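You operate a simulated robot arm through the tools that you are given. There is no shell and no other tool.

Carry out the task below with a simulated robot arm. There is one attempt and no reset: what you move stays moved.

Task
Glaze the small dark and pale rolls with the red brush and put both on the little tray.
Fine: dip in the glaze cup, lay the brush back, leave the third roll.

It is judged by the outcome, as a careful person would: the job done as asked, and still so three seconds after it is handed in. It fails if anything else is knocked over, pushed out of place, dropped, spilled or broken.

Robot
A 6-joint arm with a two-finger parallel gripper, fixed in place. Base frame: the origin is at the foot of the arm, x ahead of it, y to its left, z up; the work surface is at about z = 0.87. Readings come in m, degrees, newtons and seconds.
With the tool pointing down near the work surface it reaches from about 0.36 to 0.76 m from the base axis. Its first joint turns from -66.0 to 66.0 degrees. Payload 2.45 kg.
The tool frame sits at the grasp point between the pads (the TCP): z along the fingers, y along the line on which they close. The tips reach 0.024 m beyond it. The gripper opens to 0.068 m. The fingers are 0.017 m wide and 0.01 m thick; the gripper's body (0.04 by 0.07 m) begins 0.041 m behind the TCP.
Orientation is told as [roll, pitch, yaw] about the base's x, y, z axes, in that order, counted from this pose: with the fingers straight down and closing along the base's y, the tool's x points along the base's -x, its y along +y and its z along -z.

Tools
- The arm moves only by the tool apply_moves. Its arguments are lists of equal length, an entry for each row: "fingers": the gripper command, from -1 (fully open) to 1 (shut), values between in proportion; "dp": the shift along the base's x, y, z in mm, a list of three; "angular": the turn, a rotation vector about the base's x, y, z in degrees, a list of three. In form: {"fingers": [fingers, ...], "dp": [[dx, dy, dz], ...], "angular": [[rx, ry, rz], ...]}. A call has 1 to 20 rows; each row shifts and turns the commanded pose from where the row before left it. Each row takes 0.2 s and may step no farther than 0.05 m and 8.6 degrees from the row before; otherwise, or with a gripper value out of range, the whole call is refused. A pose out of reach is approached as far as the arm can. The call stops where the force on the tool passes 40 N (or 10 N more than at its start, if that is more) or the arm is blocked; 0.2 s more then pass. Each finger travels about 0.108 m/s and halts on what it meets, pressing with about 40 N; the grip force reading is that of the motor and also rises with nothing between the fingers. The clock runs only during rows and for 0.2 s after the last one: add rows that do not move to give the fingers time. It gives the time, the measured TCP pose, the force on the tool (base axes), the opening and the grip force at its end, in the units of the frame above (readings bear some noise), with the torque about the TCP (base axes, N m) and any sound that the robot's microphone picked up.
- Cameras (640 x 400 px; columns grow to the right, rows downward): "scene" is fixed at [0.1557, 0.4049, 1.4758]; the picture's right is [-0.87, -0.49, 0.00], its down [-0.28, 0.49, -0.83] and it looks along [0.41, -0.72, -0.56] (base axes); focal length 332 px, centre (320, 200). "wrist" rides on the gripper at [0.084, 0.011, -0.075] in the tool frame; the picture's right is [-0.13, 0.99, 0.00], its down [-0.60, -0.08, -0.79] and it looks along [-0.79, -0.10, 0.61] (tool axes); focal length 251 px, centre (320, 200). There is no depth. A picture from a camera that has moved, and an enlarged one, comes with that camera's place and axes in the base frame and with its lens. The place of the scene camera against the robot may be out by one fixed shift of up to 0.012 m in any direction.
- capture(camera): a new picture of that camera. It takes no simulated time.
- close_up(camera, box): a new picture of the part [left, top, right, bottom] of that camera's present view, enlarged. It takes no simulated time.
- finish_job(): hands the job in; it is judged then, once.

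Places have to be worked out from the pictures, the camera data and where the tool is seen. Open the gripper and draw the arm clear of the work before you hand the job in, unless the task says otherwise.

The tools are called after "Emit:" as name(argument=value, ...) on one line, values as JSON. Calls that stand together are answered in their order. apply_moves: Moves the arm, as the interface text tells. Its arguments: {"type":"object","properties":{"fingers":{"type":"array"},"dp":{"type":"array"},"angular":{"type":"array"}},"required":["fingers","dp","angular"]} The other tools are called the same way: capture (camera) takes a picture; close_up (camera, box) takes an enlarged picture of a part of a camera's view; finish_job () hands the job in.

At the start:

```text
time: 0.0
eef_pos: [0.4504, -0.1327, 1.2202]
tool_rot: [-0.1, 0.1, 0.0]
wrist_force: [-0.3, 0.1, 0.3]
ft_torque: [0.01, 0.01, 0.02]
width: 0.0684
gripper_force: 0.1
```

scene: 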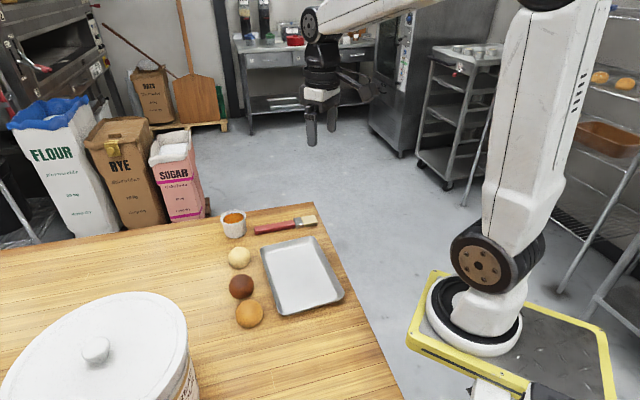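
wrist: 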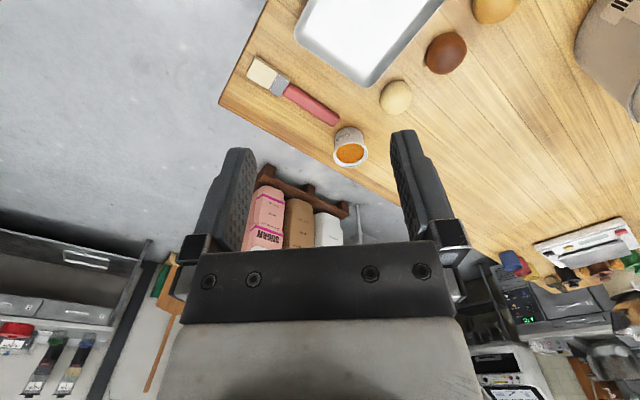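

I see the cup, brush, three rolls and tray on the table; I'll enlarge the scene view to measure them before moving.

Emit:
close_up(camera="scene", box=[200, 190, 360, 340])

Emit:
close_up(camera="wrist", box=[220, 0, 540, 200])

```text
2.67 times, centred on (280, 265) of scene
camera zoom: at [0.1557, 0.4049, 1.4758], right [-0.87, -0.49, 0.0], down [-0.28, 0.49, -0.83], along [0.41, -0.72, -0.56], focal length 885 px, centre (427, 27)
```

zoom: 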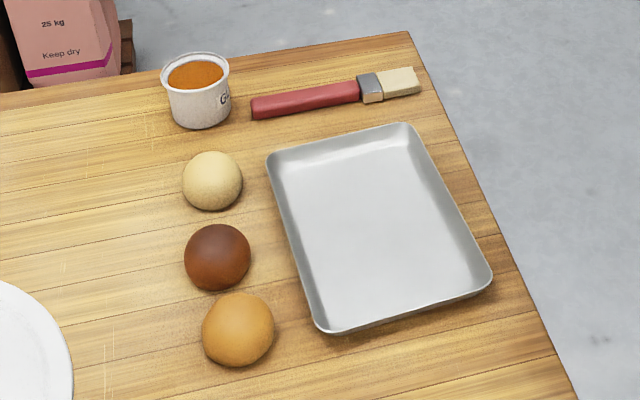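

```text
2.00 times, centred on (380, 100) of wrist
camera zoom: at [0.3668, -0.1217, 1.2946], right [0.13, 0.99, 0.0], down [0.61, -0.08, 0.79], along [0.79, -0.1, -0.61], focal length 503 px, centre (200, 400)
```

zoom: 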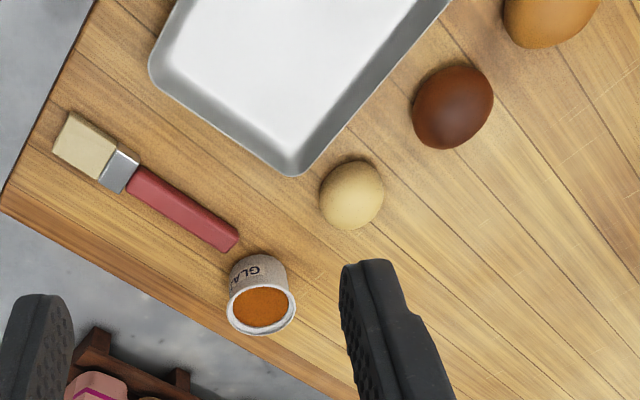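

Combining both cameras (trusting the wrist one more), I judge: brush handle end about (0.657,-0.127), bristle end (0.539,-0.255), cup about (0.708,-0.105), pale roll (0.616,-0.024), dark roll (0.554,0.044), tray centre near (0.475,-0.065). I move above the brush handle with the closing axis turned across it (yaw about 47°) to measure it closely.

Emit:
apply_moves(fingers=[-1, -1, -1, -1, -1, -1, -1], dp=[[27, -9, -30], [27, -9, -30], [27, -9, -30], [27, -9, -30], [27, -9, -30], [27, -9, -30], [0, 0, 0]], angular=[[0, 0, 7.85], [0, 0, 7.85], [0, 0, 7.85], [0, 0, 7.85], [0, 0, 7.85], [0, 0, 7.85], [0, 0, 0]])

```text
time: 1.6
eef_pos: [0.6146, -0.1873, 1.0397]
tool_rot: [0.0, 0.1, 47.4]
wrist_force: [0.1, 0.9, -0.2]
ft_torque: [0.0, -0.02, 0.02]
width: 0.0681
gripper_force: 0.1
```

The arm is above the brush at yaw 47.4°. I take wrist and scene pictures to locate the handle relative to the tool.

Emit:
capture(camera="wrist")

Emit:
capture(camera="scene")

```text
taken
camera wrist: at [0.5488, -0.2401, 1.1136], right [-0.64, 0.77, 0.0], down [0.47, 0.39, 0.79], along [0.61, 0.51, -0.61], focal length 251 px, centre (320, 200)
```

wrist: 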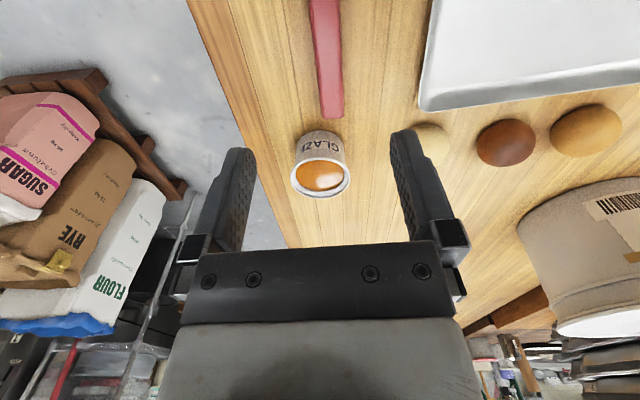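

```text
taken
```

scene: 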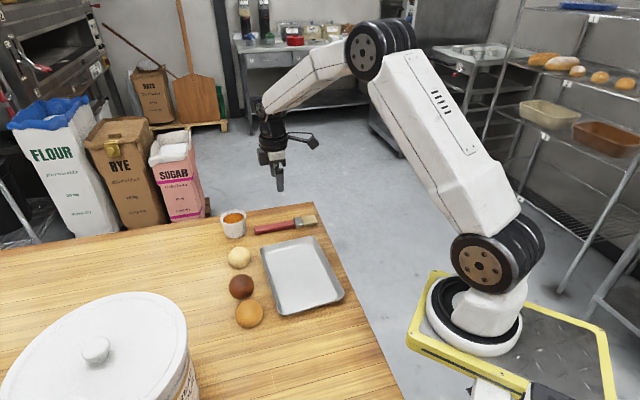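

The handle runs along about 44.8° and lies ~7 mm to one side of the tool, about 24 mm wide. I correct yaw and position and descend to z≈0.935, still above the brush, for another look.

Emit:
apply_moves(fingers=[-1, -1, -1, -1], dp=[[-1.6, 8.8, -30], [0, 0, -40], [0, 0, -34], [0, 0, 0]], angular=[[0, 0, -2.6], [0, 0, 0], [0, 0, 0], [0, 0, 0]])

Emit:
capture(camera="wrist")

Emit:
close_up(camera="scene", box=[200, 130, 360, 260])

```text
time: 2.6
eef_pos: [0.6128, -0.1788, 0.938]
tool_rot: [0.0, 0.1, 44.7]
wrist_force: [-0.1, 0.2, 0.6]
ft_torque: [-0.01, -0.02, 0.02]
width: 0.0682
gripper_force: 0.1
```

```text
taken
camera wrist: at [0.5451, -0.2295, 1.0121], right [-0.6, 0.8, 0.0], down [0.49, 0.37, 0.79], along [0.63, 0.48, -0.61], focal length 251 px, centre (320, 200)
```

wrist: 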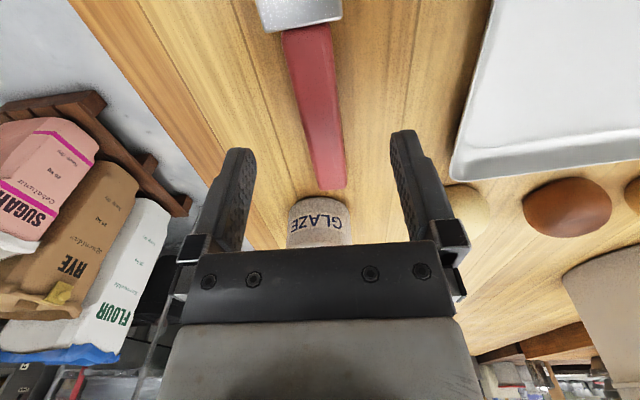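

```text
3.08 times, centred on (280, 195) of scene
camera zoom: at [0.1557, 0.4049, 1.4758], right [-0.87, -0.49, 0.0], down [-0.28, 0.49, -0.83], along [0.41, -0.72, -0.56], focal length 1021 px, centre (443, 215)
```

zoom: 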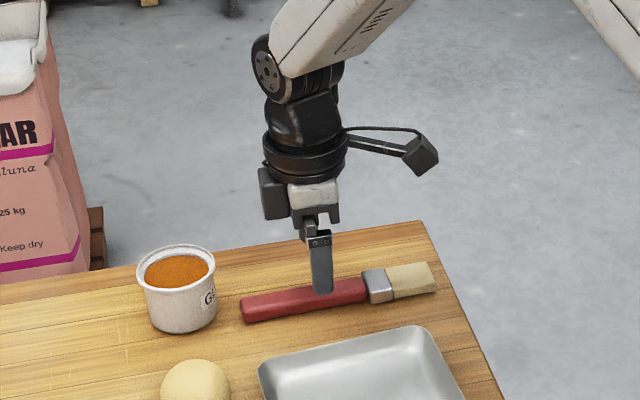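

The tool now sits within about 1 mm of the handle line, which runs at about 46°. I trim the yaw, descend so the fingertips straddle the handle just above the table, and close.

Emit:
apply_moves(fingers=[-1, -1, -1], dp=[[0, 0, -20], [0, 0, -20], [0, 0, 0]], angular=[[0, 0, 1.3], [0, 0, 0], [0, 0, 0]])

Emit:
capture(camera="wrist")

Emit:
close_up(camera="scene", box=[230, 190, 330, 250])

```text
time: 3.4
eef_pos: [0.6112, -0.1801, 0.897]
tool_rot: [0.0, 0.1, 46.0]
wrist_force: [0.7, -1.0, 1.0]
ft_torque: [0.0, 0.01, 0.0]
width: 0.0678
gripper_force: 0.1
```

```text
taken
camera wrist: at [0.5453, -0.232, 0.9715], right [-0.62, 0.78, 0.0], down [0.48, 0.38, 0.79], along [0.62, 0.49, -0.61], focal length 251 px, centre (320, 200)
```

wrist: 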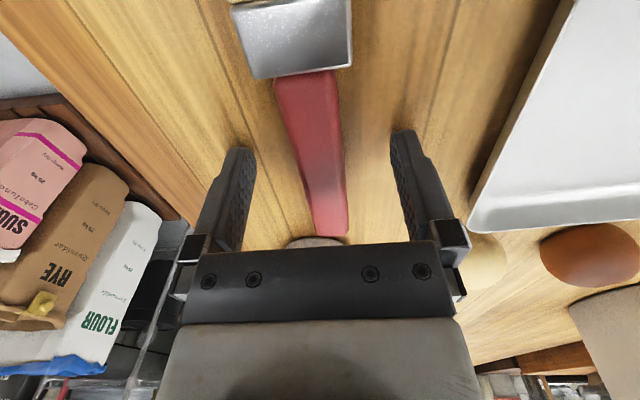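

```text
6.40 times, centred on (280, 220) of scene
camera zoom: at [0.1557, 0.4049, 1.4758], right [-0.87, -0.49, 0.0], down [-0.28, 0.49, -0.83], along [0.41, -0.72, -0.56], focal length 2124 px, centre (576, 72)
```

zoom: 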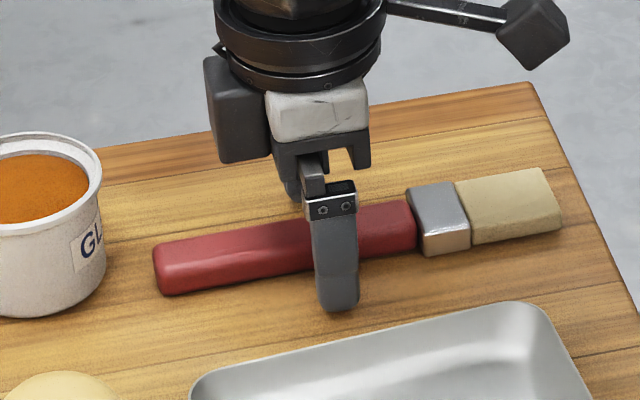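

The handle lies between the fingers, with the tips just above the table. I close on the handle at this pose (which I note for laying the brush back: about 0.611, -0.180, 0.897, yaw 46).

Emit:
apply_moves(fingers=[0, 0.6, 1, 1, 1], dp=[[0, 0, 0], [0, 0, 0], [0, 0, 0], [0, 0, 0], [0, 0, 0]], angular=[[0, 0, 0], [0, 0, 0], [0, 0, 0], [0, 0, 0], [0, 0, 0]])

Emit:
close_up(camera="scene", box=[230, 190, 330, 250])

```text
time: 4.6
eef_pos: [0.6111, -0.179, 0.8985]
tool_rot: [0.0, 0.0, 46.0]
wrist_force: [0.0, -0.8, -0.3]
ft_torque: [-0.01, 0.0, 0.01]
width: 0.0229
gripper_force: 38.9
```

```text
6.40 times, centred on (280, 220) of scene
camera zoom: at [0.1557, 0.4049, 1.4758], right [-0.87, -0.49, 0.0], down [-0.28, 0.49, -0.83], along [0.41, -0.72, -0.56], focal length 2124 px, centre (576, 72)
```

zoom: 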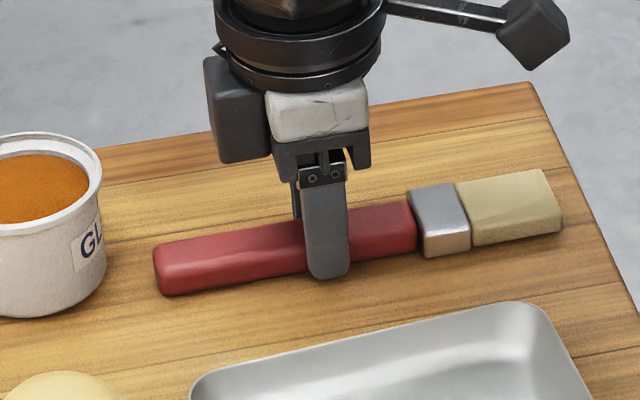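

The grip is firm (width 0.0229, 39 N). I lift straight up and then check that the brush is held level.

Emit:
apply_moves(fingers=[1, 1, 1, 1, 1, 1, 1], dp=[[0, 0, 10], [0, 0, 30], [0, 0, 40], [0, 0, 40], [0, 0, 40], [0, 0, 40], [0, 0, 0]], angular=[[0, 0, 0], [0, 0, 0], [0, 0, 0], [0, 0, 0], [0, 0, 0], [0, 0, 0], [0, 0, 0]])

Emit:
capture(camera="wrist")

Emit:
close_up(camera="scene", box=[200, 90, 360, 200])

Emit:
close_up(camera="scene", box=[200, 190, 360, 340])

```text
time: 6.2
eef_pos: [0.6095, -0.1776, 1.0977]
tool_rot: [-0.1, 0.2, 45.9]
wrist_force: [-1.4, 0.4, -0.9]
ft_torque: [0.04, 0.01, 0.02]
width: 0.0227
gripper_force: 39.4
```

```text
taken
camera wrist: at [0.5436, -0.2299, 1.1714], right [-0.62, 0.78, 0.0], down [0.48, 0.38, 0.79], along [0.62, 0.49, -0.61], focal length 251 px, centre (320, 200)
```

wrist: 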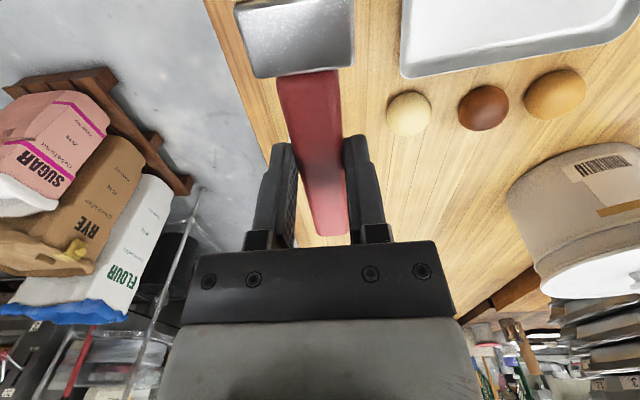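

```text
3.64 times, centred on (280, 145) of scene
camera zoom: at [0.1557, 0.4049, 1.4758], right [-0.87, -0.49, 0.0], down [-0.28, 0.49, -0.83], along [0.41, -0.72, -0.56], focal length 1207 px, centre (466, 400)
```

zoom: 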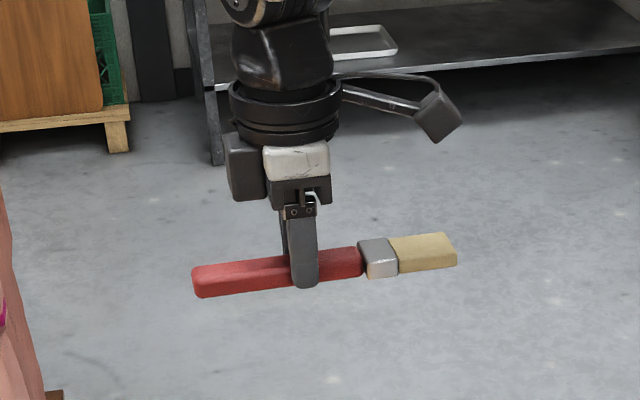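

```text
2.67 times, centred on (280, 265) of scene
camera zoom: at [0.1557, 0.4049, 1.4758], right [-0.87, -0.49, 0.0], down [-0.28, 0.49, -0.83], along [0.41, -0.72, -0.56], focal length 885 px, centre (427, 27)
```

zoom: 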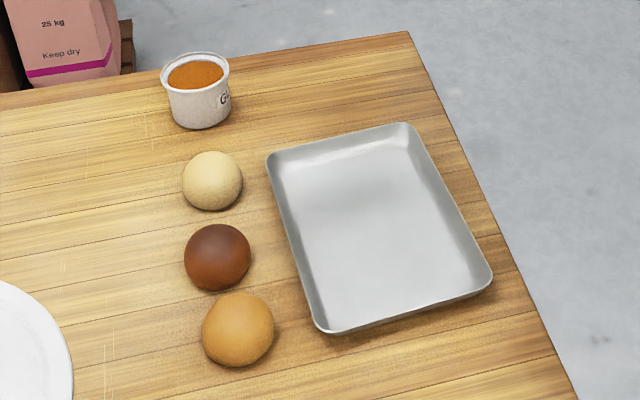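

The brush is held level and straight along the tool, bristle end about 0.107 m ahead of the TCP; everything else is undisturbed. The cup centre from two wrist views is (0.708,-0.105) with rim z≈0.92; I turn yaw to about -8° while moving high over towards the cup, then tilt bristles down.

Emit:
apply_moves(fingers=[1, 1, 1, 1, 1, 1, 1, 1], dp=[[16, 10, 2], [16, 10, 2], [16, 10, 2], [16, 10, 2], [16, 10, 2], [16, 10, 2], [16, 10, 2], [0, 0, 0]], angular=[[0, 0, -7.7], [0, 0, -7.7], [0, 0, -7.7], [0, 0, -7.7], [0, 0, -7.7], [0, 0, -7.7], [0, 0, -7.7], [0, 0, 0]])

Emit:
apply_moves(fingers=[1, 1, 1, 1, 1, 1, 1, 1, 1, 1, 1], dp=[[0, 0, 2], [0, 0, 2], [0, 0, 2], [0, 0, 2], [0, 0, 2], [0, 0, 0], [0, 0, 0], [0, 0, 0], [0, 0, 0], [0, 0, 0], [0, 0, 0]], angular=[[-1.085, -7.722, 0], [-1.085, -7.722, 0], [-1.085, -7.722, 0], [-1.085, -7.722, 0], [-1.085, -7.722, 0], [-1.085, -7.722, 0], [-1.085, -7.722, 0], [-1.085, -7.722, 0], [-1.085, -7.722, 0], [0, 0, 0], [0, 0, 0]])

Emit:
capture(camera="wrist")

Emit:
capture(camera="scene")

```text
time: 8.0
eef_pos: [0.7229, -0.1079, 1.1102]
tool_rot: [-0.1, 0.1, -8.0]
wrist_force: [-1.1, 1.1, -0.9]
ft_torque: [0.0, 0.0, 0.03]
width: 0.0228
gripper_force: 38.4
```

```text
time: 10.4
eef_pos: [0.7216, -0.1033, 1.119]
tool_rot: [1.7, -51.6, -8.0]
wrist_force: [0.3, 0.2, -0.7]
ft_torque: [0.02, 0.0, 0.01]
width: 0.023
gripper_force: 39.2
out of reach, approached as far as the arm can: row 7, 8, 9
```

```text
taken
camera wrist: at [0.6139, -0.0781, 1.0985], right [0.19, 0.97, 0.12], down [-0.26, -0.07, 0.96], along [0.95, -0.22, 0.24], focal length 251 px, centre (320, 200)
```

wrist: 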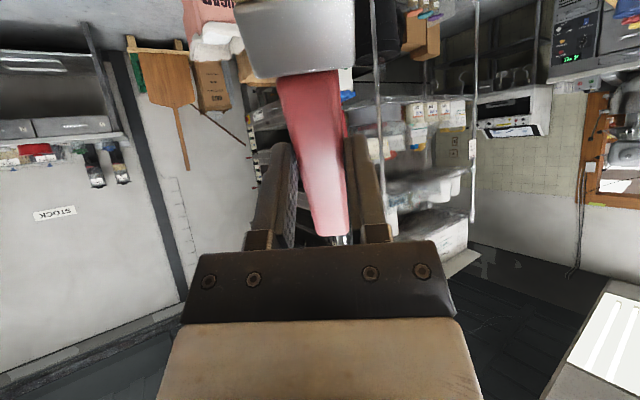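

```text
taken
```

scene: 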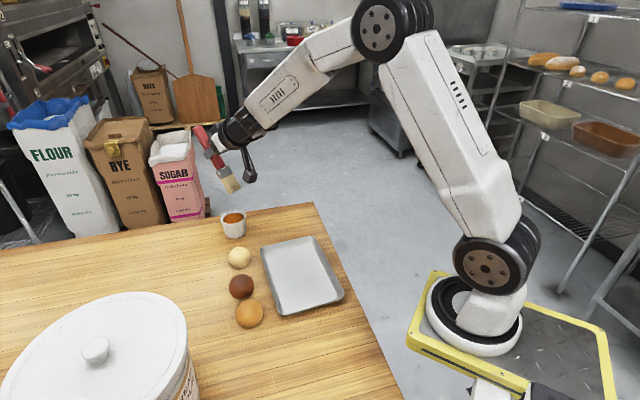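

The arm could only tilt to about 52° with the tool pointing radially outward (reach limit of the wrist). I back the tilt off three steps to see how the commanded pose is tracked, then I'll turn the yaw sideways where more tilt should be reachable.

Emit:
apply_moves(fingers=[1, 1, 1, 1], dp=[[0, 0, 0], [0, 0, 0], [0, 0, 0], [0, 0, 0]], angular=[[1.085, 7.722, 0], [1.085, 7.722, 0], [1.085, 7.722, 0], [0, 0, 0]])

```text
time: 11.4
eef_pos: [0.7248, -0.098, 1.1205]
tool_rot: [3.6, -33.4, -7.8]
wrist_force: [-0.3, 0.0, 0.4]
ft_torque: [-0.02, -0.04, -0.01]
width: 0.0228
gripper_force: 39.6
out of reach, approached as far as the arm can: row 1
```

The commanded pose follows the reached one; the tool is now pitched about -33° with a small 3.6° roll error. I remove the roll and turn the yaw to about +50°, with the bristles high and clear of everything.

Emit:
apply_moves(fingers=[1, 1, 1, 1, 1, 1, 1, 1, 1], dp=[[0, 0, 0], [0, 0, 0], [0, 0, 0], [0, 0, 0], [0, 0, 0], [0, 0, 0], [0, 0, 0], [0, 0, 0], [0, 0, 0]], angular=[[-2.98, 0.41, -1.98], [0, 0, 8.3], [0, 0, 8.3], [0, 0, 8.3], [0, 0, 8.3], [0, 0, 8.3], [0, 0, 8.3], [0, 0, 8.3], [0, 0, 0]])

```text
time: 13.4
eef_pos: [0.7248, -0.0981, 1.121]
tool_rot: [0.0, -33.6, 50.4]
wrist_force: [0.3, 0.0, 0.1]
ft_torque: [-0.04, 0.01, 0.01]
width: 0.0228
gripper_force: 39.2
```

Clean: pitch -33.6°, yaw 50.4°, no roll. Now I tilt further about the closing axis towards about 65°.

Emit:
apply_moves(fingers=[1, 1, 1, 1, 1, 1], dp=[[0, 0, 0], [0, 0, 0], [0, 0, 0], [0, 0, 0], [0, 0, 0], [0, 0, 0]], angular=[[4.855, -4.015, 0], [4.855, -4.015, 0], [4.855, -4.015, 0], [4.855, -4.015, 0], [4.855, -4.015, 0], [0, 0, 0]])

Emit:
capture(camera="scene")

Emit:
capture(camera="wrist")

```text
time: 14.8
eef_pos: [0.7243, -0.0977, 1.1199]
tool_rot: [0.2, -65.2, 50.0]
wrist_force: [-0.7, 0.0, -0.5]
ft_torque: [0.0, 0.02, -0.01]
width: 0.0228
gripper_force: 39.3
```

```text
taken
```

scene: 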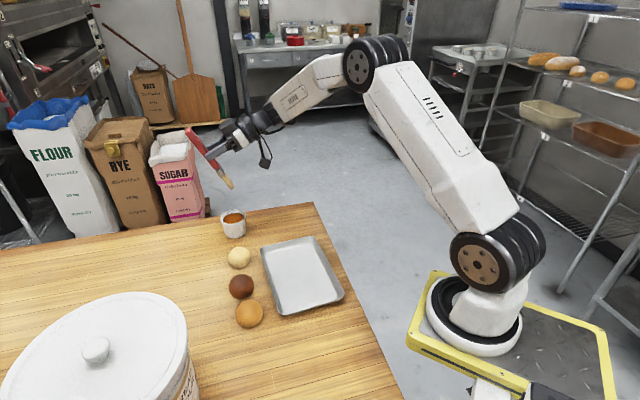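

```text
taken
camera wrist: at [0.6508, -0.1707, 1.0753], right [-0.73, 0.67, 0.12], down [-0.24, -0.41, 0.88], along [0.64, 0.61, 0.46], focal length 251 px, centre (320, 200)
```

wrist: 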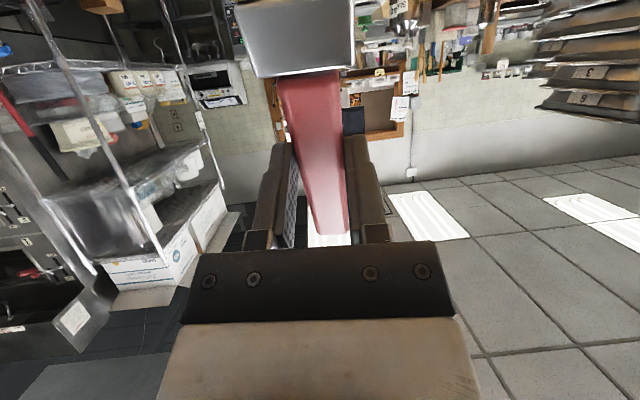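

The tilt of 65° is reached and the brush stays firm. I estimate the bristle tip at (0.707,-0.118,1.014); I check it against the cup with a close-up.

Emit:
close_up(camera="scene", box=[170, 110, 300, 250])

```text
2.86 times, centred on (235, 180) of scene
camera zoom: at [0.1557, 0.4049, 1.4758], right [-0.87, -0.49, 0.0], down [-0.28, 0.49, -0.83], along [0.41, -0.72, -0.56], focal length 948 px, centre (563, 257)
```

zoom: 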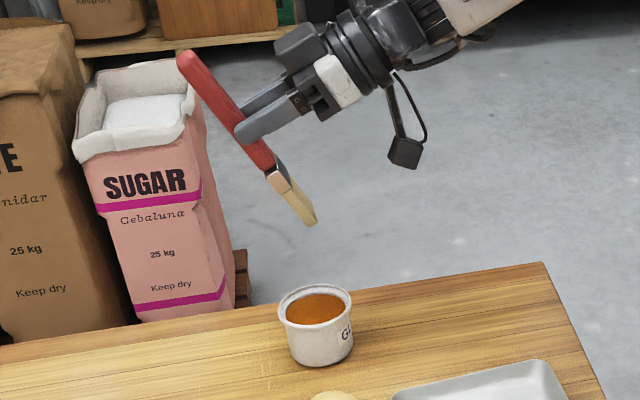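

The scene view puts the tip nearly above the cup, slightly short in y. I shift (+2,+6) mm and descend to bring the tip to about z 0.94, just above the rim, then check again.

Emit:
apply_moves(fingers=[1, 1, 1, 1, 1], dp=[[2, 6, -14], [0, 0, -20], [0, 0, -20], [0, 0, -18], [0, 0, 0]], angular=[[0, 0, 0], [0, 0, 0], [0, 0, 0], [0, 0, 0], [0, 0, 0]])

Emit:
close_up(camera="scene", box=[190, 160, 290, 250])

Emit:
capture(camera="scene")

```text
time: 16.0
eef_pos: [0.726, -0.0905, 1.0486]
tool_rot: [0.2, -65.1, 50.1]
wrist_force: [0.8, 0.4, -0.1]
ft_torque: [-0.03, 0.0, -0.02]
width: 0.0225
gripper_force: 38.8
```

```text
4.44 times, centred on (240, 205) of scene
camera zoom: at [0.1557, 0.4049, 1.4758], right [-0.87, -0.49, 0.0], down [-0.28, 0.49, -0.83], along [0.41, -0.72, -0.56], focal length 1475 px, centre (676, 178)
```

zoom: 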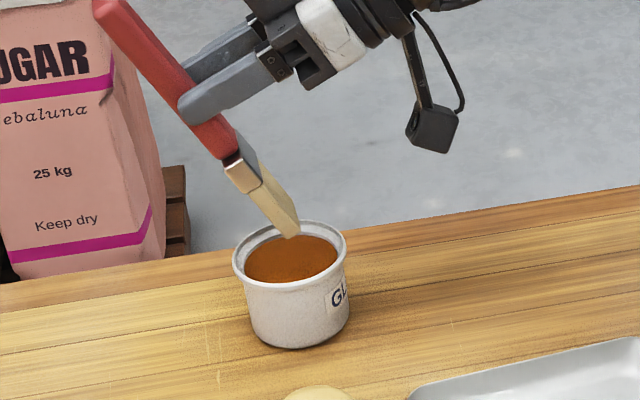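

```text
taken
```

scene: 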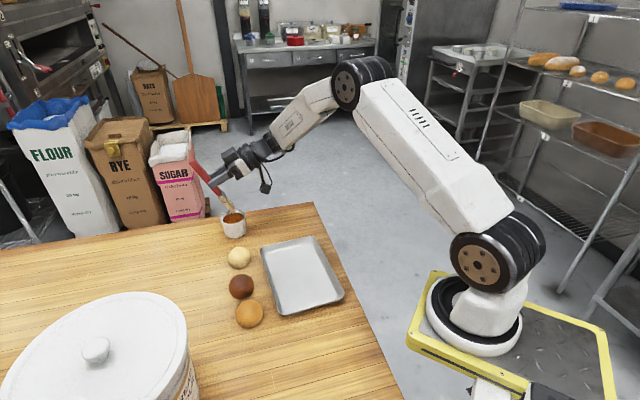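

The tip hovers over the cup mouth, within about 5 mm of centre. I hedge 2 mm towards the centre and lower the bristles slowly about 51 mm so the tip sits ~2 cm below the glaze surface, watching force.

Emit:
apply_moves(fingers=[1, 1, 1, 1, 1, 1, 1], dp=[[2, -2, 0], [0, 0, -10], [0, 0, -10], [0, 0, -10], [0, 0, -10], [0, 0, -10], [0, 0, 0]], angular=[[0, 0, 0], [0, 0, 0], [0, 0, 0], [0, 0, 0], [0, 0, 0], [0, 0, 0], [0, 0, 0]])

Emit:
close_up(camera="scene", box=[190, 160, 290, 250])

```text
time: 17.6
eef_pos: [0.7273, -0.0943, 0.9992]
tool_rot: [0.3, -65.1, 50.1]
wrist_force: [0.2, 0.3, -1.3]
ft_torque: [0.08, 0.05, 0.0]
width: 0.023
gripper_force: 39.5
```

```text
4.44 times, centred on (240, 205) of scene
camera zoom: at [0.1557, 0.4049, 1.4758], right [-0.87, -0.49, 0.0], down [-0.28, 0.49, -0.83], along [0.41, -0.72, -0.56], focal length 1475 px, centre (676, 178)
```

zoom: 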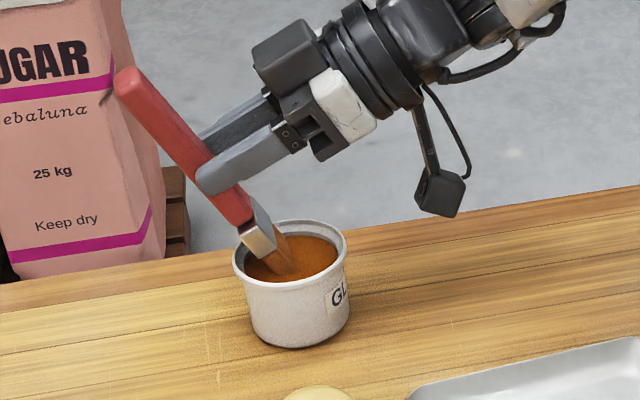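

The bristles are coated and in the glaze with no notable force. I lift straight out to well above the rim and look at the bristles and cup.

Emit:
apply_moves(fingers=[1, 1, 1, 1, 1, 1, 1], dp=[[0, 0, 10], [0, 0, 15], [0, 0, 20], [0, 0, 20], [0, 0, 20], [0, 0, 15], [0, 0, 0]], angular=[[0, 0, 0], [0, 0, 0], [0, 0, 0], [0, 0, 0], [0, 0, 0], [0, 0, 0], [0, 0, 0]])

Emit:
close_up(camera="scene", box=[170, 110, 300, 250])

```text
time: 19.2
eef_pos: [0.7293, -0.0933, 1.1005]
tool_rot: [0.4, -65.2, 50.1]
wrist_force: [-0.3, 0.0, -0.4]
ft_torque: [0.01, -0.02, 0.03]
width: 0.0229
gripper_force: 39.3
```

```text
2.86 times, centred on (235, 180) of scene
camera zoom: at [0.1557, 0.4049, 1.4758], right [-0.87, -0.49, 0.0], down [-0.28, 0.49, -0.83], along [0.41, -0.72, -0.56], focal length 948 px, centre (563, 257)
```

zoom: 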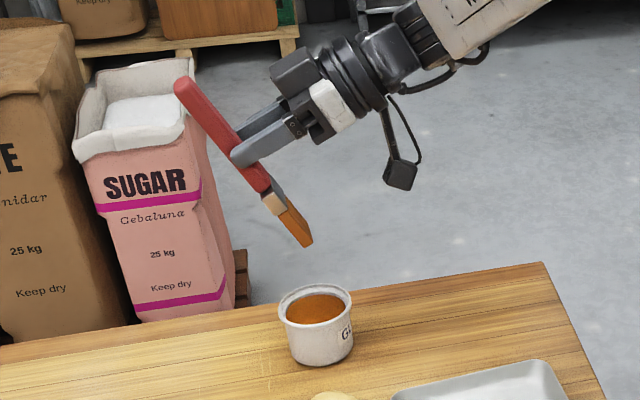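

Bristles are coated orange and the cup stands undisturbed. I move over the pale roll (about 0.619,-0.027), bringing the tip to around z 0.955.

Emit:
apply_moves(fingers=[1, 1, 1, 1, 1, 1], dp=[[-22, 22, 0], [-22, 22, 0], [-23, 21, 0], [-23, 21, 0], [0, 0, -37], [0, 0, 0]], angular=[[0, 0, 0], [0, 0, 0], [0, 0, 0], [0, 0, 0], [0, 0, 0], [0, 0, 0]])

Emit:
close_up(camera="scene", box=[190, 190, 290, 280])

Emit:
capture(camera="scene")

```text
time: 20.6
eef_pos: [0.6385, -0.0081, 1.0612]
tool_rot: [0.1, -65.1, 50.1]
wrist_force: [0.5, -0.2, -0.3]
ft_torque: [-0.01, -0.01, 0.01]
width: 0.0227
gripper_force: 39.1
```

```text
4.44 times, centred on (240, 235) of scene
camera zoom: at [0.1557, 0.4049, 1.4758], right [-0.87, -0.49, 0.0], down [-0.28, 0.49, -0.83], along [0.41, -0.72, -0.56], focal length 1475 px, centre (676, 44)
```

zoom: 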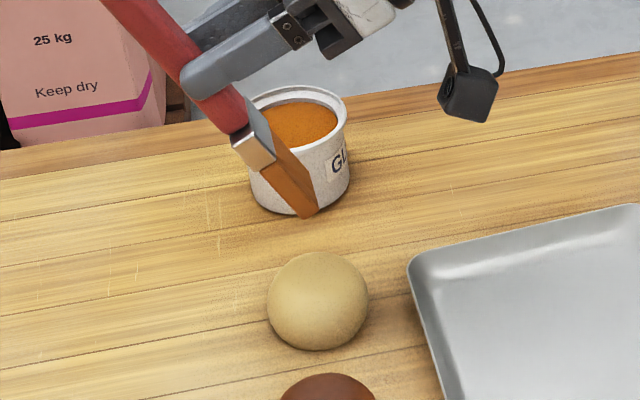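

```text
taken
```

scene: 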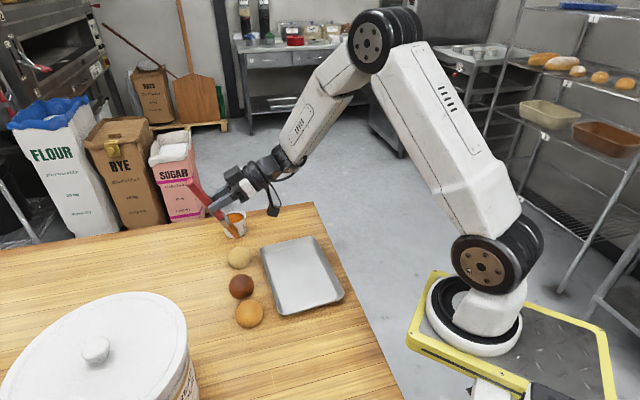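

Tip is about 6 mm short of being over the pale roll's crown. I shift (-4,+5) mm and lower to within about 1 cm of the top, then check.

Emit:
apply_moves(fingers=[1, 1, 1, 1], dp=[[-4, 5, -5], [0, 0, -8], [0, 0, -7], [0, 0, 0]], angular=[[0, 0, 0], [0, 0, 0], [0, 0, 0], [0, 0, 0]])

Emit:
close_up(camera="scene", box=[205, 200, 275, 260])

```text
time: 21.6
eef_pos: [0.6351, -0.0019, 1.0424]
tool_rot: [0.4, -65.2, 50.1]
wrist_force: [0.7, -0.8, -0.1]
ft_torque: [-0.01, 0.0, 0.04]
width: 0.0226
gripper_force: 39.5
```

```text
6.67 times, centred on (240, 230) of scene
camera zoom: at [0.1557, 0.4049, 1.4758], right [-0.87, -0.49, 0.0], down [-0.28, 0.49, -0.83], along [0.41, -0.72, -0.56], focal length 2212 px, centre (853, 0)
```

zoom: 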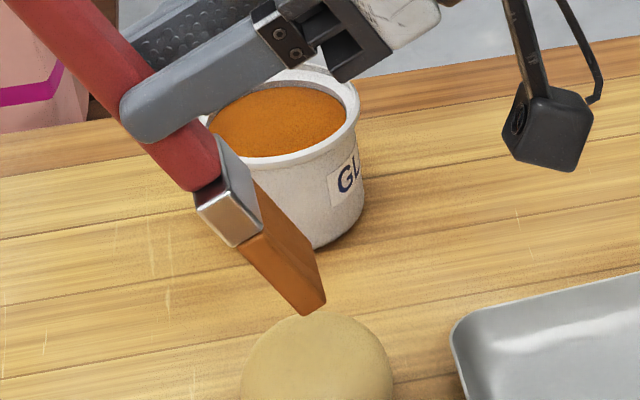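

The tip is right over the roll's crown with roughly 1 cm gap. I lower in small steps, checking contact.

Emit:
apply_moves(fingers=[1, 1, 1], dp=[[0, 0, -4], [0, 0, -4], [0, 0, 0]], angular=[[0, 0, 0], [0, 0, 0], [0, 0, 0]])

Emit:
close_up(camera="scene", box=[205, 210, 275, 270])

```text
time: 22.4
eef_pos: [0.6357, -0.0021, 1.0348]
tool_rot: [0.2, -65.1, 50.1]
wrist_force: [0.5, 0.3, -0.9]
ft_torque: [-0.02, -0.03, -0.03]
width: 0.0225
gripper_force: 39.2
```

```text
6.67 times, centred on (240, 240) of scene
camera zoom: at [0.1557, 0.4049, 1.4758], right [-0.87, -0.49, 0.0], down [-0.28, 0.49, -0.83], along [0.41, -0.72, -0.56], focal length 2212 px, centre (853, -67)
```

zoom: 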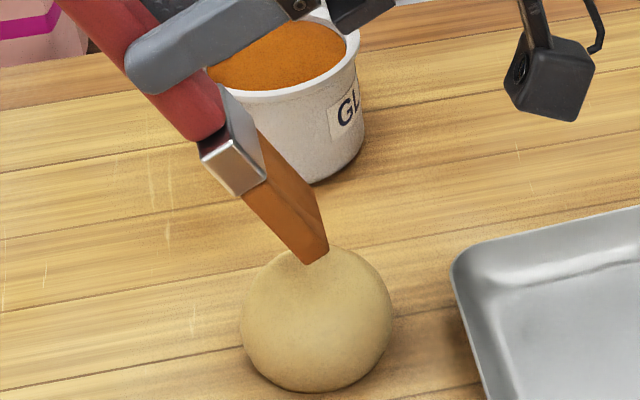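

No contact force yet; the shadow shows the tip just above the crown. I lower 3 mm more and check.

Emit:
apply_moves(fingers=[1, 1, 1], dp=[[0, 0, -2], [0, 0, -2], [0, 0, 0]], angular=[[0, 0, 0], [0, 0, 0], [0, 0, 0]])

Emit:
close_up(camera="scene", box=[205, 210, 275, 270])

```text
time: 23.2
eef_pos: [0.634, -0.0022, 1.0304]
tool_rot: [0.3, -65.0, 50.0]
wrist_force: [0.3, 0.5, -0.7]
ft_torque: [0.01, 0.04, -0.02]
width: 0.0226
gripper_force: 39.3
```

```text
6.67 times, centred on (240, 240) of scene
camera zoom: at [0.1557, 0.4049, 1.4758], right [-0.87, -0.49, 0.0], down [-0.28, 0.49, -0.83], along [0.41, -0.72, -0.56], focal length 2212 px, centre (853, -67)
```

zoom: 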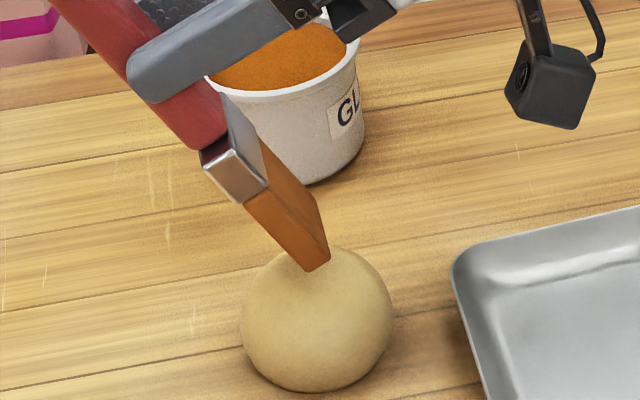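

Still no force; I continue down by another 3 mm.

Emit:
apply_moves(fingers=[1, 1, 1], dp=[[0, 0, -1.5], [0, 0, -1.5], [0, 0, 0]], angular=[[0, 0, 0], [0, 0, 0], [0, 0, 0]])

Emit:
close_up(camera="scene", box=[205, 210, 275, 270])

```text
time: 24.0
eef_pos: [0.6347, -0.0033, 1.0278]
tool_rot: [0.2, -65.2, 50.1]
wrist_force: [-0.2, -0.1, -1.0]
ft_torque: [0.0, 0.0, -0.02]
width: 0.0228
gripper_force: 38.9
```

```text
6.67 times, centred on (240, 240) of scene
camera zoom: at [0.1557, 0.4049, 1.4758], right [-0.87, -0.49, 0.0], down [-0.28, 0.49, -0.83], along [0.41, -0.72, -0.56], focal length 2212 px, centre (853, -67)
```

zoom: 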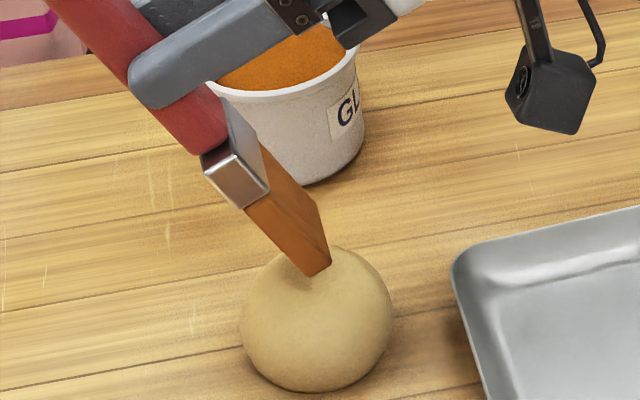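

No contact yet; the shadow gap narrows. Another 3 mm down.

Emit:
apply_moves(fingers=[1, 1, 1], dp=[[0, 0, -1.5], [0, 0, -1.5], [0, 0, 0]], angular=[[0, 0, 0], [0, 0, 0], [0, 0, 0]])

Emit:
close_up(camera="scene", box=[205, 210, 275, 270])

```text
time: 24.8
eef_pos: [0.6356, -0.0033, 1.0245]
tool_rot: [0.2, -65.2, 50.1]
wrist_force: [-0.5, -0.2, -0.6]
ft_torque: [0.02, 0.01, -0.02]
width: 0.023
gripper_force: 39.5
```

```text
6.67 times, centred on (240, 240) of scene
camera zoom: at [0.1557, 0.4049, 1.4758], right [-0.87, -0.49, 0.0], down [-0.28, 0.49, -0.83], along [0.41, -0.72, -0.56], focal length 2212 px, centre (853, -67)
```

zoom: 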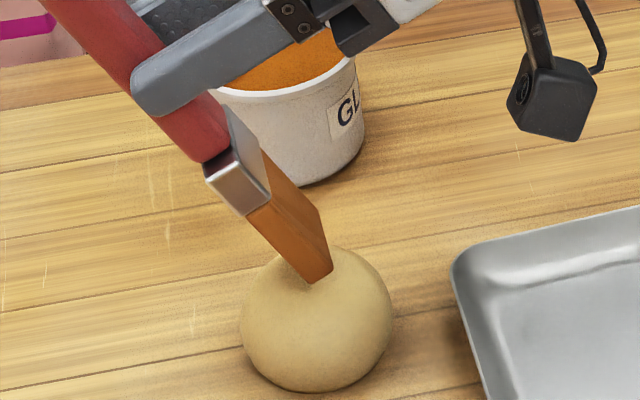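

Still free (forces under 1 N). Another 3 mm down.

Emit:
apply_moves(fingers=[1, 1, 1], dp=[[0, 0, -1.5], [0, 0, -1.5], [0, 0, 0]], angular=[[0, 0, 0], [0, 0, 0], [0, 0, 0]])

Emit:
close_up(camera="scene", box=[205, 210, 275, 270])

```text
time: 25.6
eef_pos: [0.6342, -0.0026, 1.0217]
tool_rot: [0.3, -65.2, 50.1]
wrist_force: [0.5, 0.2, -0.5]
ft_torque: [-0.01, 0.02, 0.02]
width: 0.0229
gripper_force: 39.5
```

```text
6.67 times, centred on (240, 240) of scene
camera zoom: at [0.1557, 0.4049, 1.4758], right [-0.87, -0.49, 0.0], down [-0.28, 0.49, -0.83], along [0.41, -0.72, -0.56], focal length 2212 px, centre (853, -67)
```

zoom: 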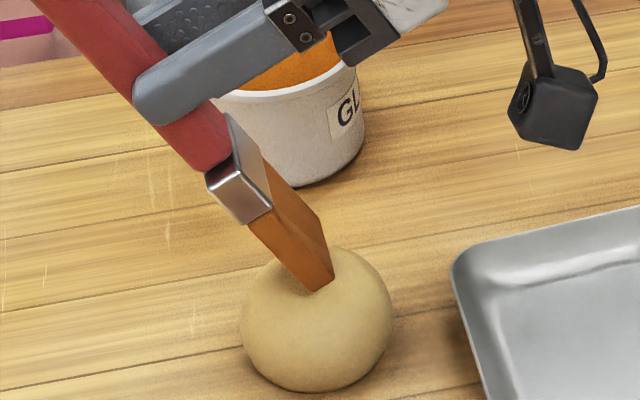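

Still no force and no visible glaze on the roll. I go another 3 mm and look from the wrist camera as well.

Emit:
apply_moves(fingers=[1, 1, 1], dp=[[0, 0, -1.5], [0, 0, -1.5], [0, 0, 0]], angular=[[0, 0, 0], [0, 0, 0], [0, 0, 0]])

Emit:
close_up(camera="scene", box=[220, 225, 265, 270])

Emit:
capture(camera="wrist")

```text
time: 26.4
eef_pos: [0.6336, -0.0022, 1.018]
tool_rot: [0.4, -65.1, 50.0]
wrist_force: [-0.3, -0.8, 0.0]
ft_torque: [-0.04, 0.01, -0.03]
width: 0.0229
gripper_force: 39.0
```

```text
8.89 times, centred on (242, 248) of scene
camera zoom: at [0.1557, 0.4049, 1.4758], right [-0.87, -0.49, 0.0], down [-0.28, 0.49, -0.83], along [0.41, -0.72, -0.56], focal length 2950 px, centre (1009, -222)
```

zoom: 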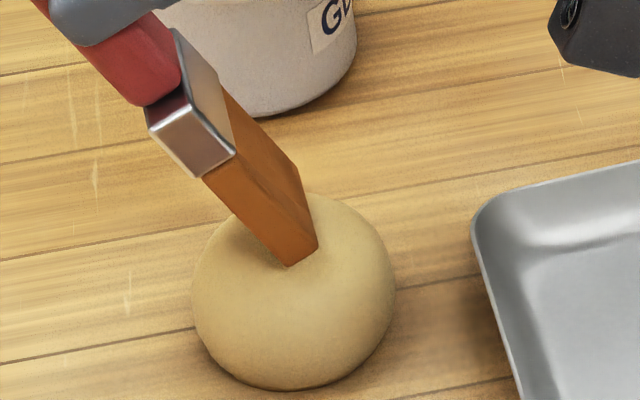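

```text
taken
camera wrist: at [0.56, -0.0748, 0.9724], right [-0.73, 0.67, 0.12], down [-0.23, -0.41, 0.88], along [0.64, 0.61, 0.46], focal length 251 px, centre (320, 200)
```

wrist: 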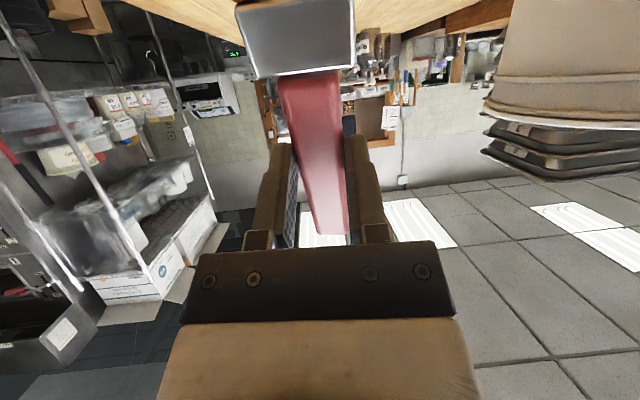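

Reworking the geometry (bristle width and thickness identified in the image, two wrist views triangulated): the pale roll is a low dome centred near (0.622,-0.021) with its top nearer 0.905, so the tip is ~7 mm off in x and still above it. I shift +6 mm in x and lower 3 mm.

Emit:
apply_moves(fingers=[1, 1, 1, 1], dp=[[6, 0, 0], [0, 0, -1.5], [0, 0, -1.5], [0, 0, 0]], angular=[[0, 0, 0], [0, 0, 0], [0, 0, 0], [0, 0, 0]])

Emit:
close_up(camera="scene", box=[220, 225, 265, 270])

```text
time: 27.4
eef_pos: [0.6403, -0.0027, 1.015]
tool_rot: [0.2, -65.2, 50.2]
wrist_force: [-0.8, 0.0, 2.6]
ft_torque: [-0.03, 0.09, -0.02]
width: 0.0227
gripper_force: 39.2
```

```text
8.89 times, centred on (242, 248) of scene
camera zoom: at [0.1556, 0.4049, 1.4758], right [-0.87, -0.49, 0.0], down [-0.28, 0.49, -0.83], along [0.41, -0.72, -0.56], focal length 2950 px, centre (1009, -222)
```

zoom: 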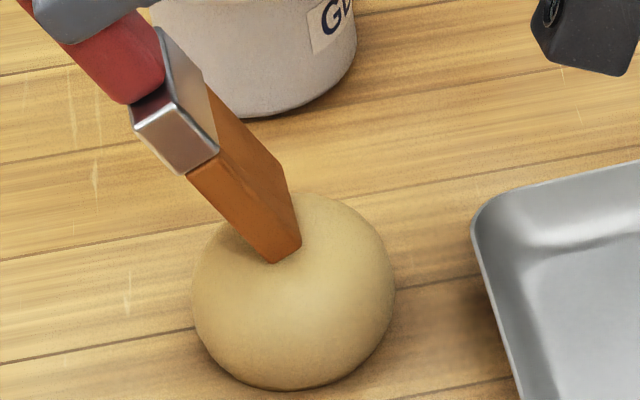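

There is a light upward contact force (about 3 N): the bristles touch the crown. I stroke gently ±~9 mm across the dome following its curve, then look.

Emit:
apply_moves(fingers=[1, 1, 1, 1, 1, 1, 1, 1, 1], dp=[[3, 3.6, -0.4], [3, 3.6, -1.2], [-3, -3.6, 1.2], [-3, -3.6, 0.4], [-3, -3.6, -0.3], [-3, -3.6, -0.9], [3, 3.6, 0.9], [3, 3.6, 0.3], [0, 0, 0]], angular=[[0, 0, 0], [0, 0, 0], [0, 0, 0], [0, 0, 0], [0, 0, 0], [0, 0, 0], [0, 0, 0], [0, 0, 0], [0, 0, 0]])

Emit:
close_up(camera="scene", box=[220, 225, 265, 270])

```text
time: 29.4
eef_pos: [0.6406, -0.0019, 1.0144]
tool_rot: [0.2, -65.1, 50.0]
wrist_force: [-1.8, -1.7, 2.7]
ft_torque: [-0.25, 0.14, -0.02]
width: 0.0228
gripper_force: 39.5
```

```text
8.89 times, centred on (242, 248) of scene
camera zoom: at [0.1556, 0.4048, 1.4759], right [-0.87, -0.49, 0.0], down [-0.28, 0.49, -0.83], along [0.41, -0.72, -0.56], focal length 2950 px, centre (1009, -222)
```

zoom: 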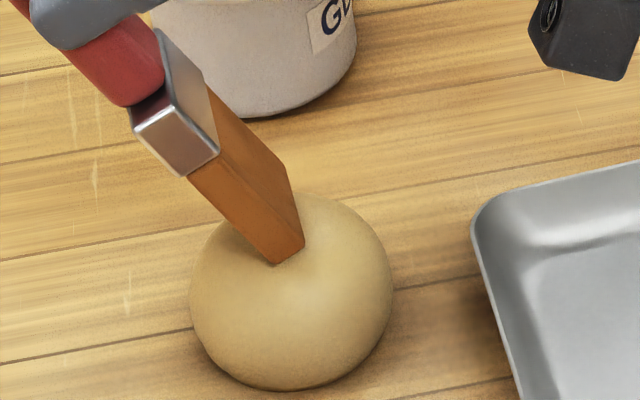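

The roll stayed put. I lift the brush a few centimetres to see whether the crown is glazed.

Emit:
apply_moves(fingers=[1, 1, 1, 1], dp=[[0, 0, 10], [0, 0, 20], [0, 0, 25], [0, 0, 0]], angular=[[0, 0, 0], [0, 0, 0], [0, 0, 0], [0, 0, 0]])

Emit:
close_up(camera="scene", box=[205, 200, 285, 270])

```text
time: 30.4
eef_pos: [0.6411, -0.0035, 1.0683]
tool_rot: [0.3, -65.1, 50.1]
wrist_force: [0.1, -0.1, -0.5]
ft_torque: [-0.04, 0.01, 0.0]
width: 0.023
gripper_force: 39.3
```

```text
5.71 times, centred on (245, 235) of scene
camera zoom: at [0.1557, 0.4049, 1.4758], right [-0.87, -0.49, 0.0], down [-0.28, 0.49, -0.83], along [0.41, -0.72, -0.56], focal length 1896 px, centre (749, 0)
```

zoom: 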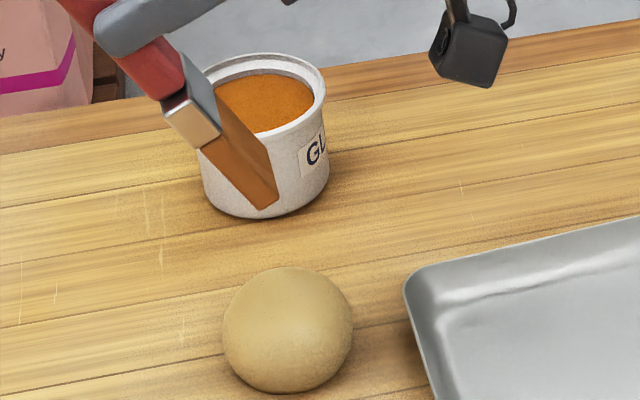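

I compare with the initial close-up at the same scale to judge whether the colour changed.

Emit:
close_up(camera="scene", box=[200, 190, 360, 340])

Emit:
close_up(camera="scene", box=[225, 240, 255, 275])

```text
2.67 times, centred on (280, 265) of scene
camera zoom: at [0.1557, 0.4049, 1.4758], right [-0.87, -0.49, 0.0], down [-0.28, 0.49, -0.83], along [0.41, -0.72, -0.56], focal length 885 px, centre (427, 27)
```

zoom: 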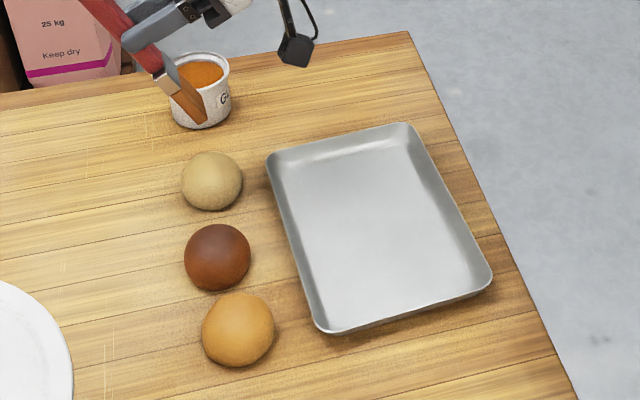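

```text
11.43 times, centred on (240, 258) of scene
camera zoom: at [0.1557, 0.4049, 1.4758], right [-0.87, -0.49, 0.0], down [-0.28, 0.49, -0.83], along [0.41, -0.72, -0.56], focal length 3793 px, centre (1234, -457)
```

zoom: 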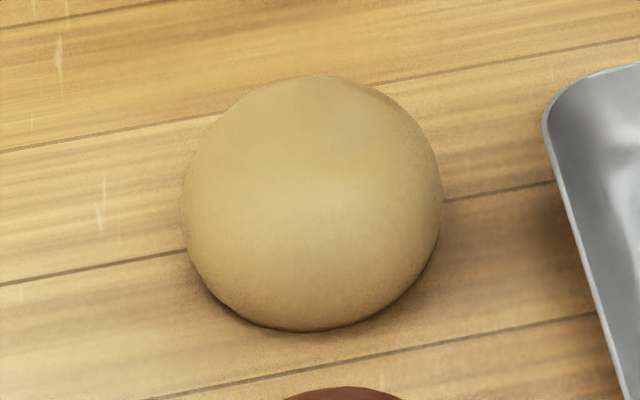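

The pale roll now shows a glossy highlight it lacked before contact, so glaze seems to have taken. I take a reference close-up of the dark and third rolls before glazing the dark one.

Emit:
close_up(camera="scene", box=[225, 265, 275, 330])

```text
6.15 times, centred on (250, 298) of scene
camera zoom: at [0.1557, 0.4049, 1.4758], right [-0.87, -0.49, 0.0], down [-0.28, 0.49, -0.83], along [0.41, -0.72, -0.56], focal length 2042 px, centre (751, -400)
```

zoom: 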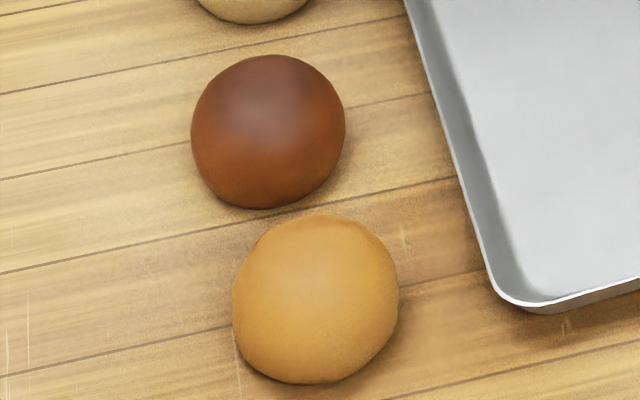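

Dark roll computed at about (0.556,0.048), same height. I move the brush over it, tip still ~5 cm above, then lower to just above contact height.

Emit:
apply_moves(fingers=[1, 1, 1, 1, 1, 1, 1], dp=[[-22, 23, 0], [-22, 23, 0], [-22, 24, 0], [0, 0, -15], [0, 0, -15], [0, 0, -12], [0, 0, 0]], angular=[[0, 0, 0], [0, 0, 0], [0, 0, 0], [0, 0, 0], [0, 0, 0], [0, 0, 0], [0, 0, 0]])

Emit:
close_up(camera="scene", box=[220, 245, 265, 290])

Emit:
capture(camera="scene")

```text
time: 32.0
eef_pos: [0.5748, 0.0671, 1.0285]
tool_rot: [0.2, -65.1, 50.1]
wrist_force: [-0.4, -0.1, -1.0]
ft_torque: [0.01, 0.03, 0.03]
width: 0.0228
gripper_force: 38.7
```

```text
8.89 times, centred on (242, 268) of scene
camera zoom: at [0.1557, 0.4049, 1.4758], right [-0.87, -0.49, 0.0], down [-0.28, 0.49, -0.83], along [0.41, -0.72, -0.56], focal length 2950 px, centre (1009, -400)
```

zoom: 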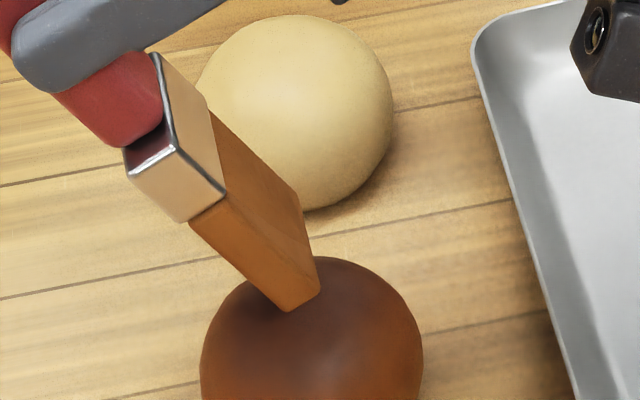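

```text
taken
```

scene: 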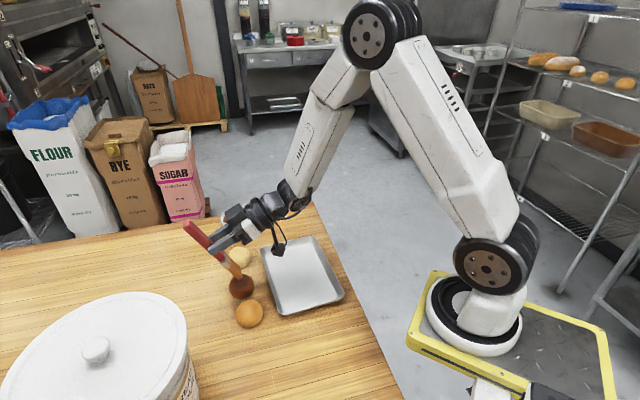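

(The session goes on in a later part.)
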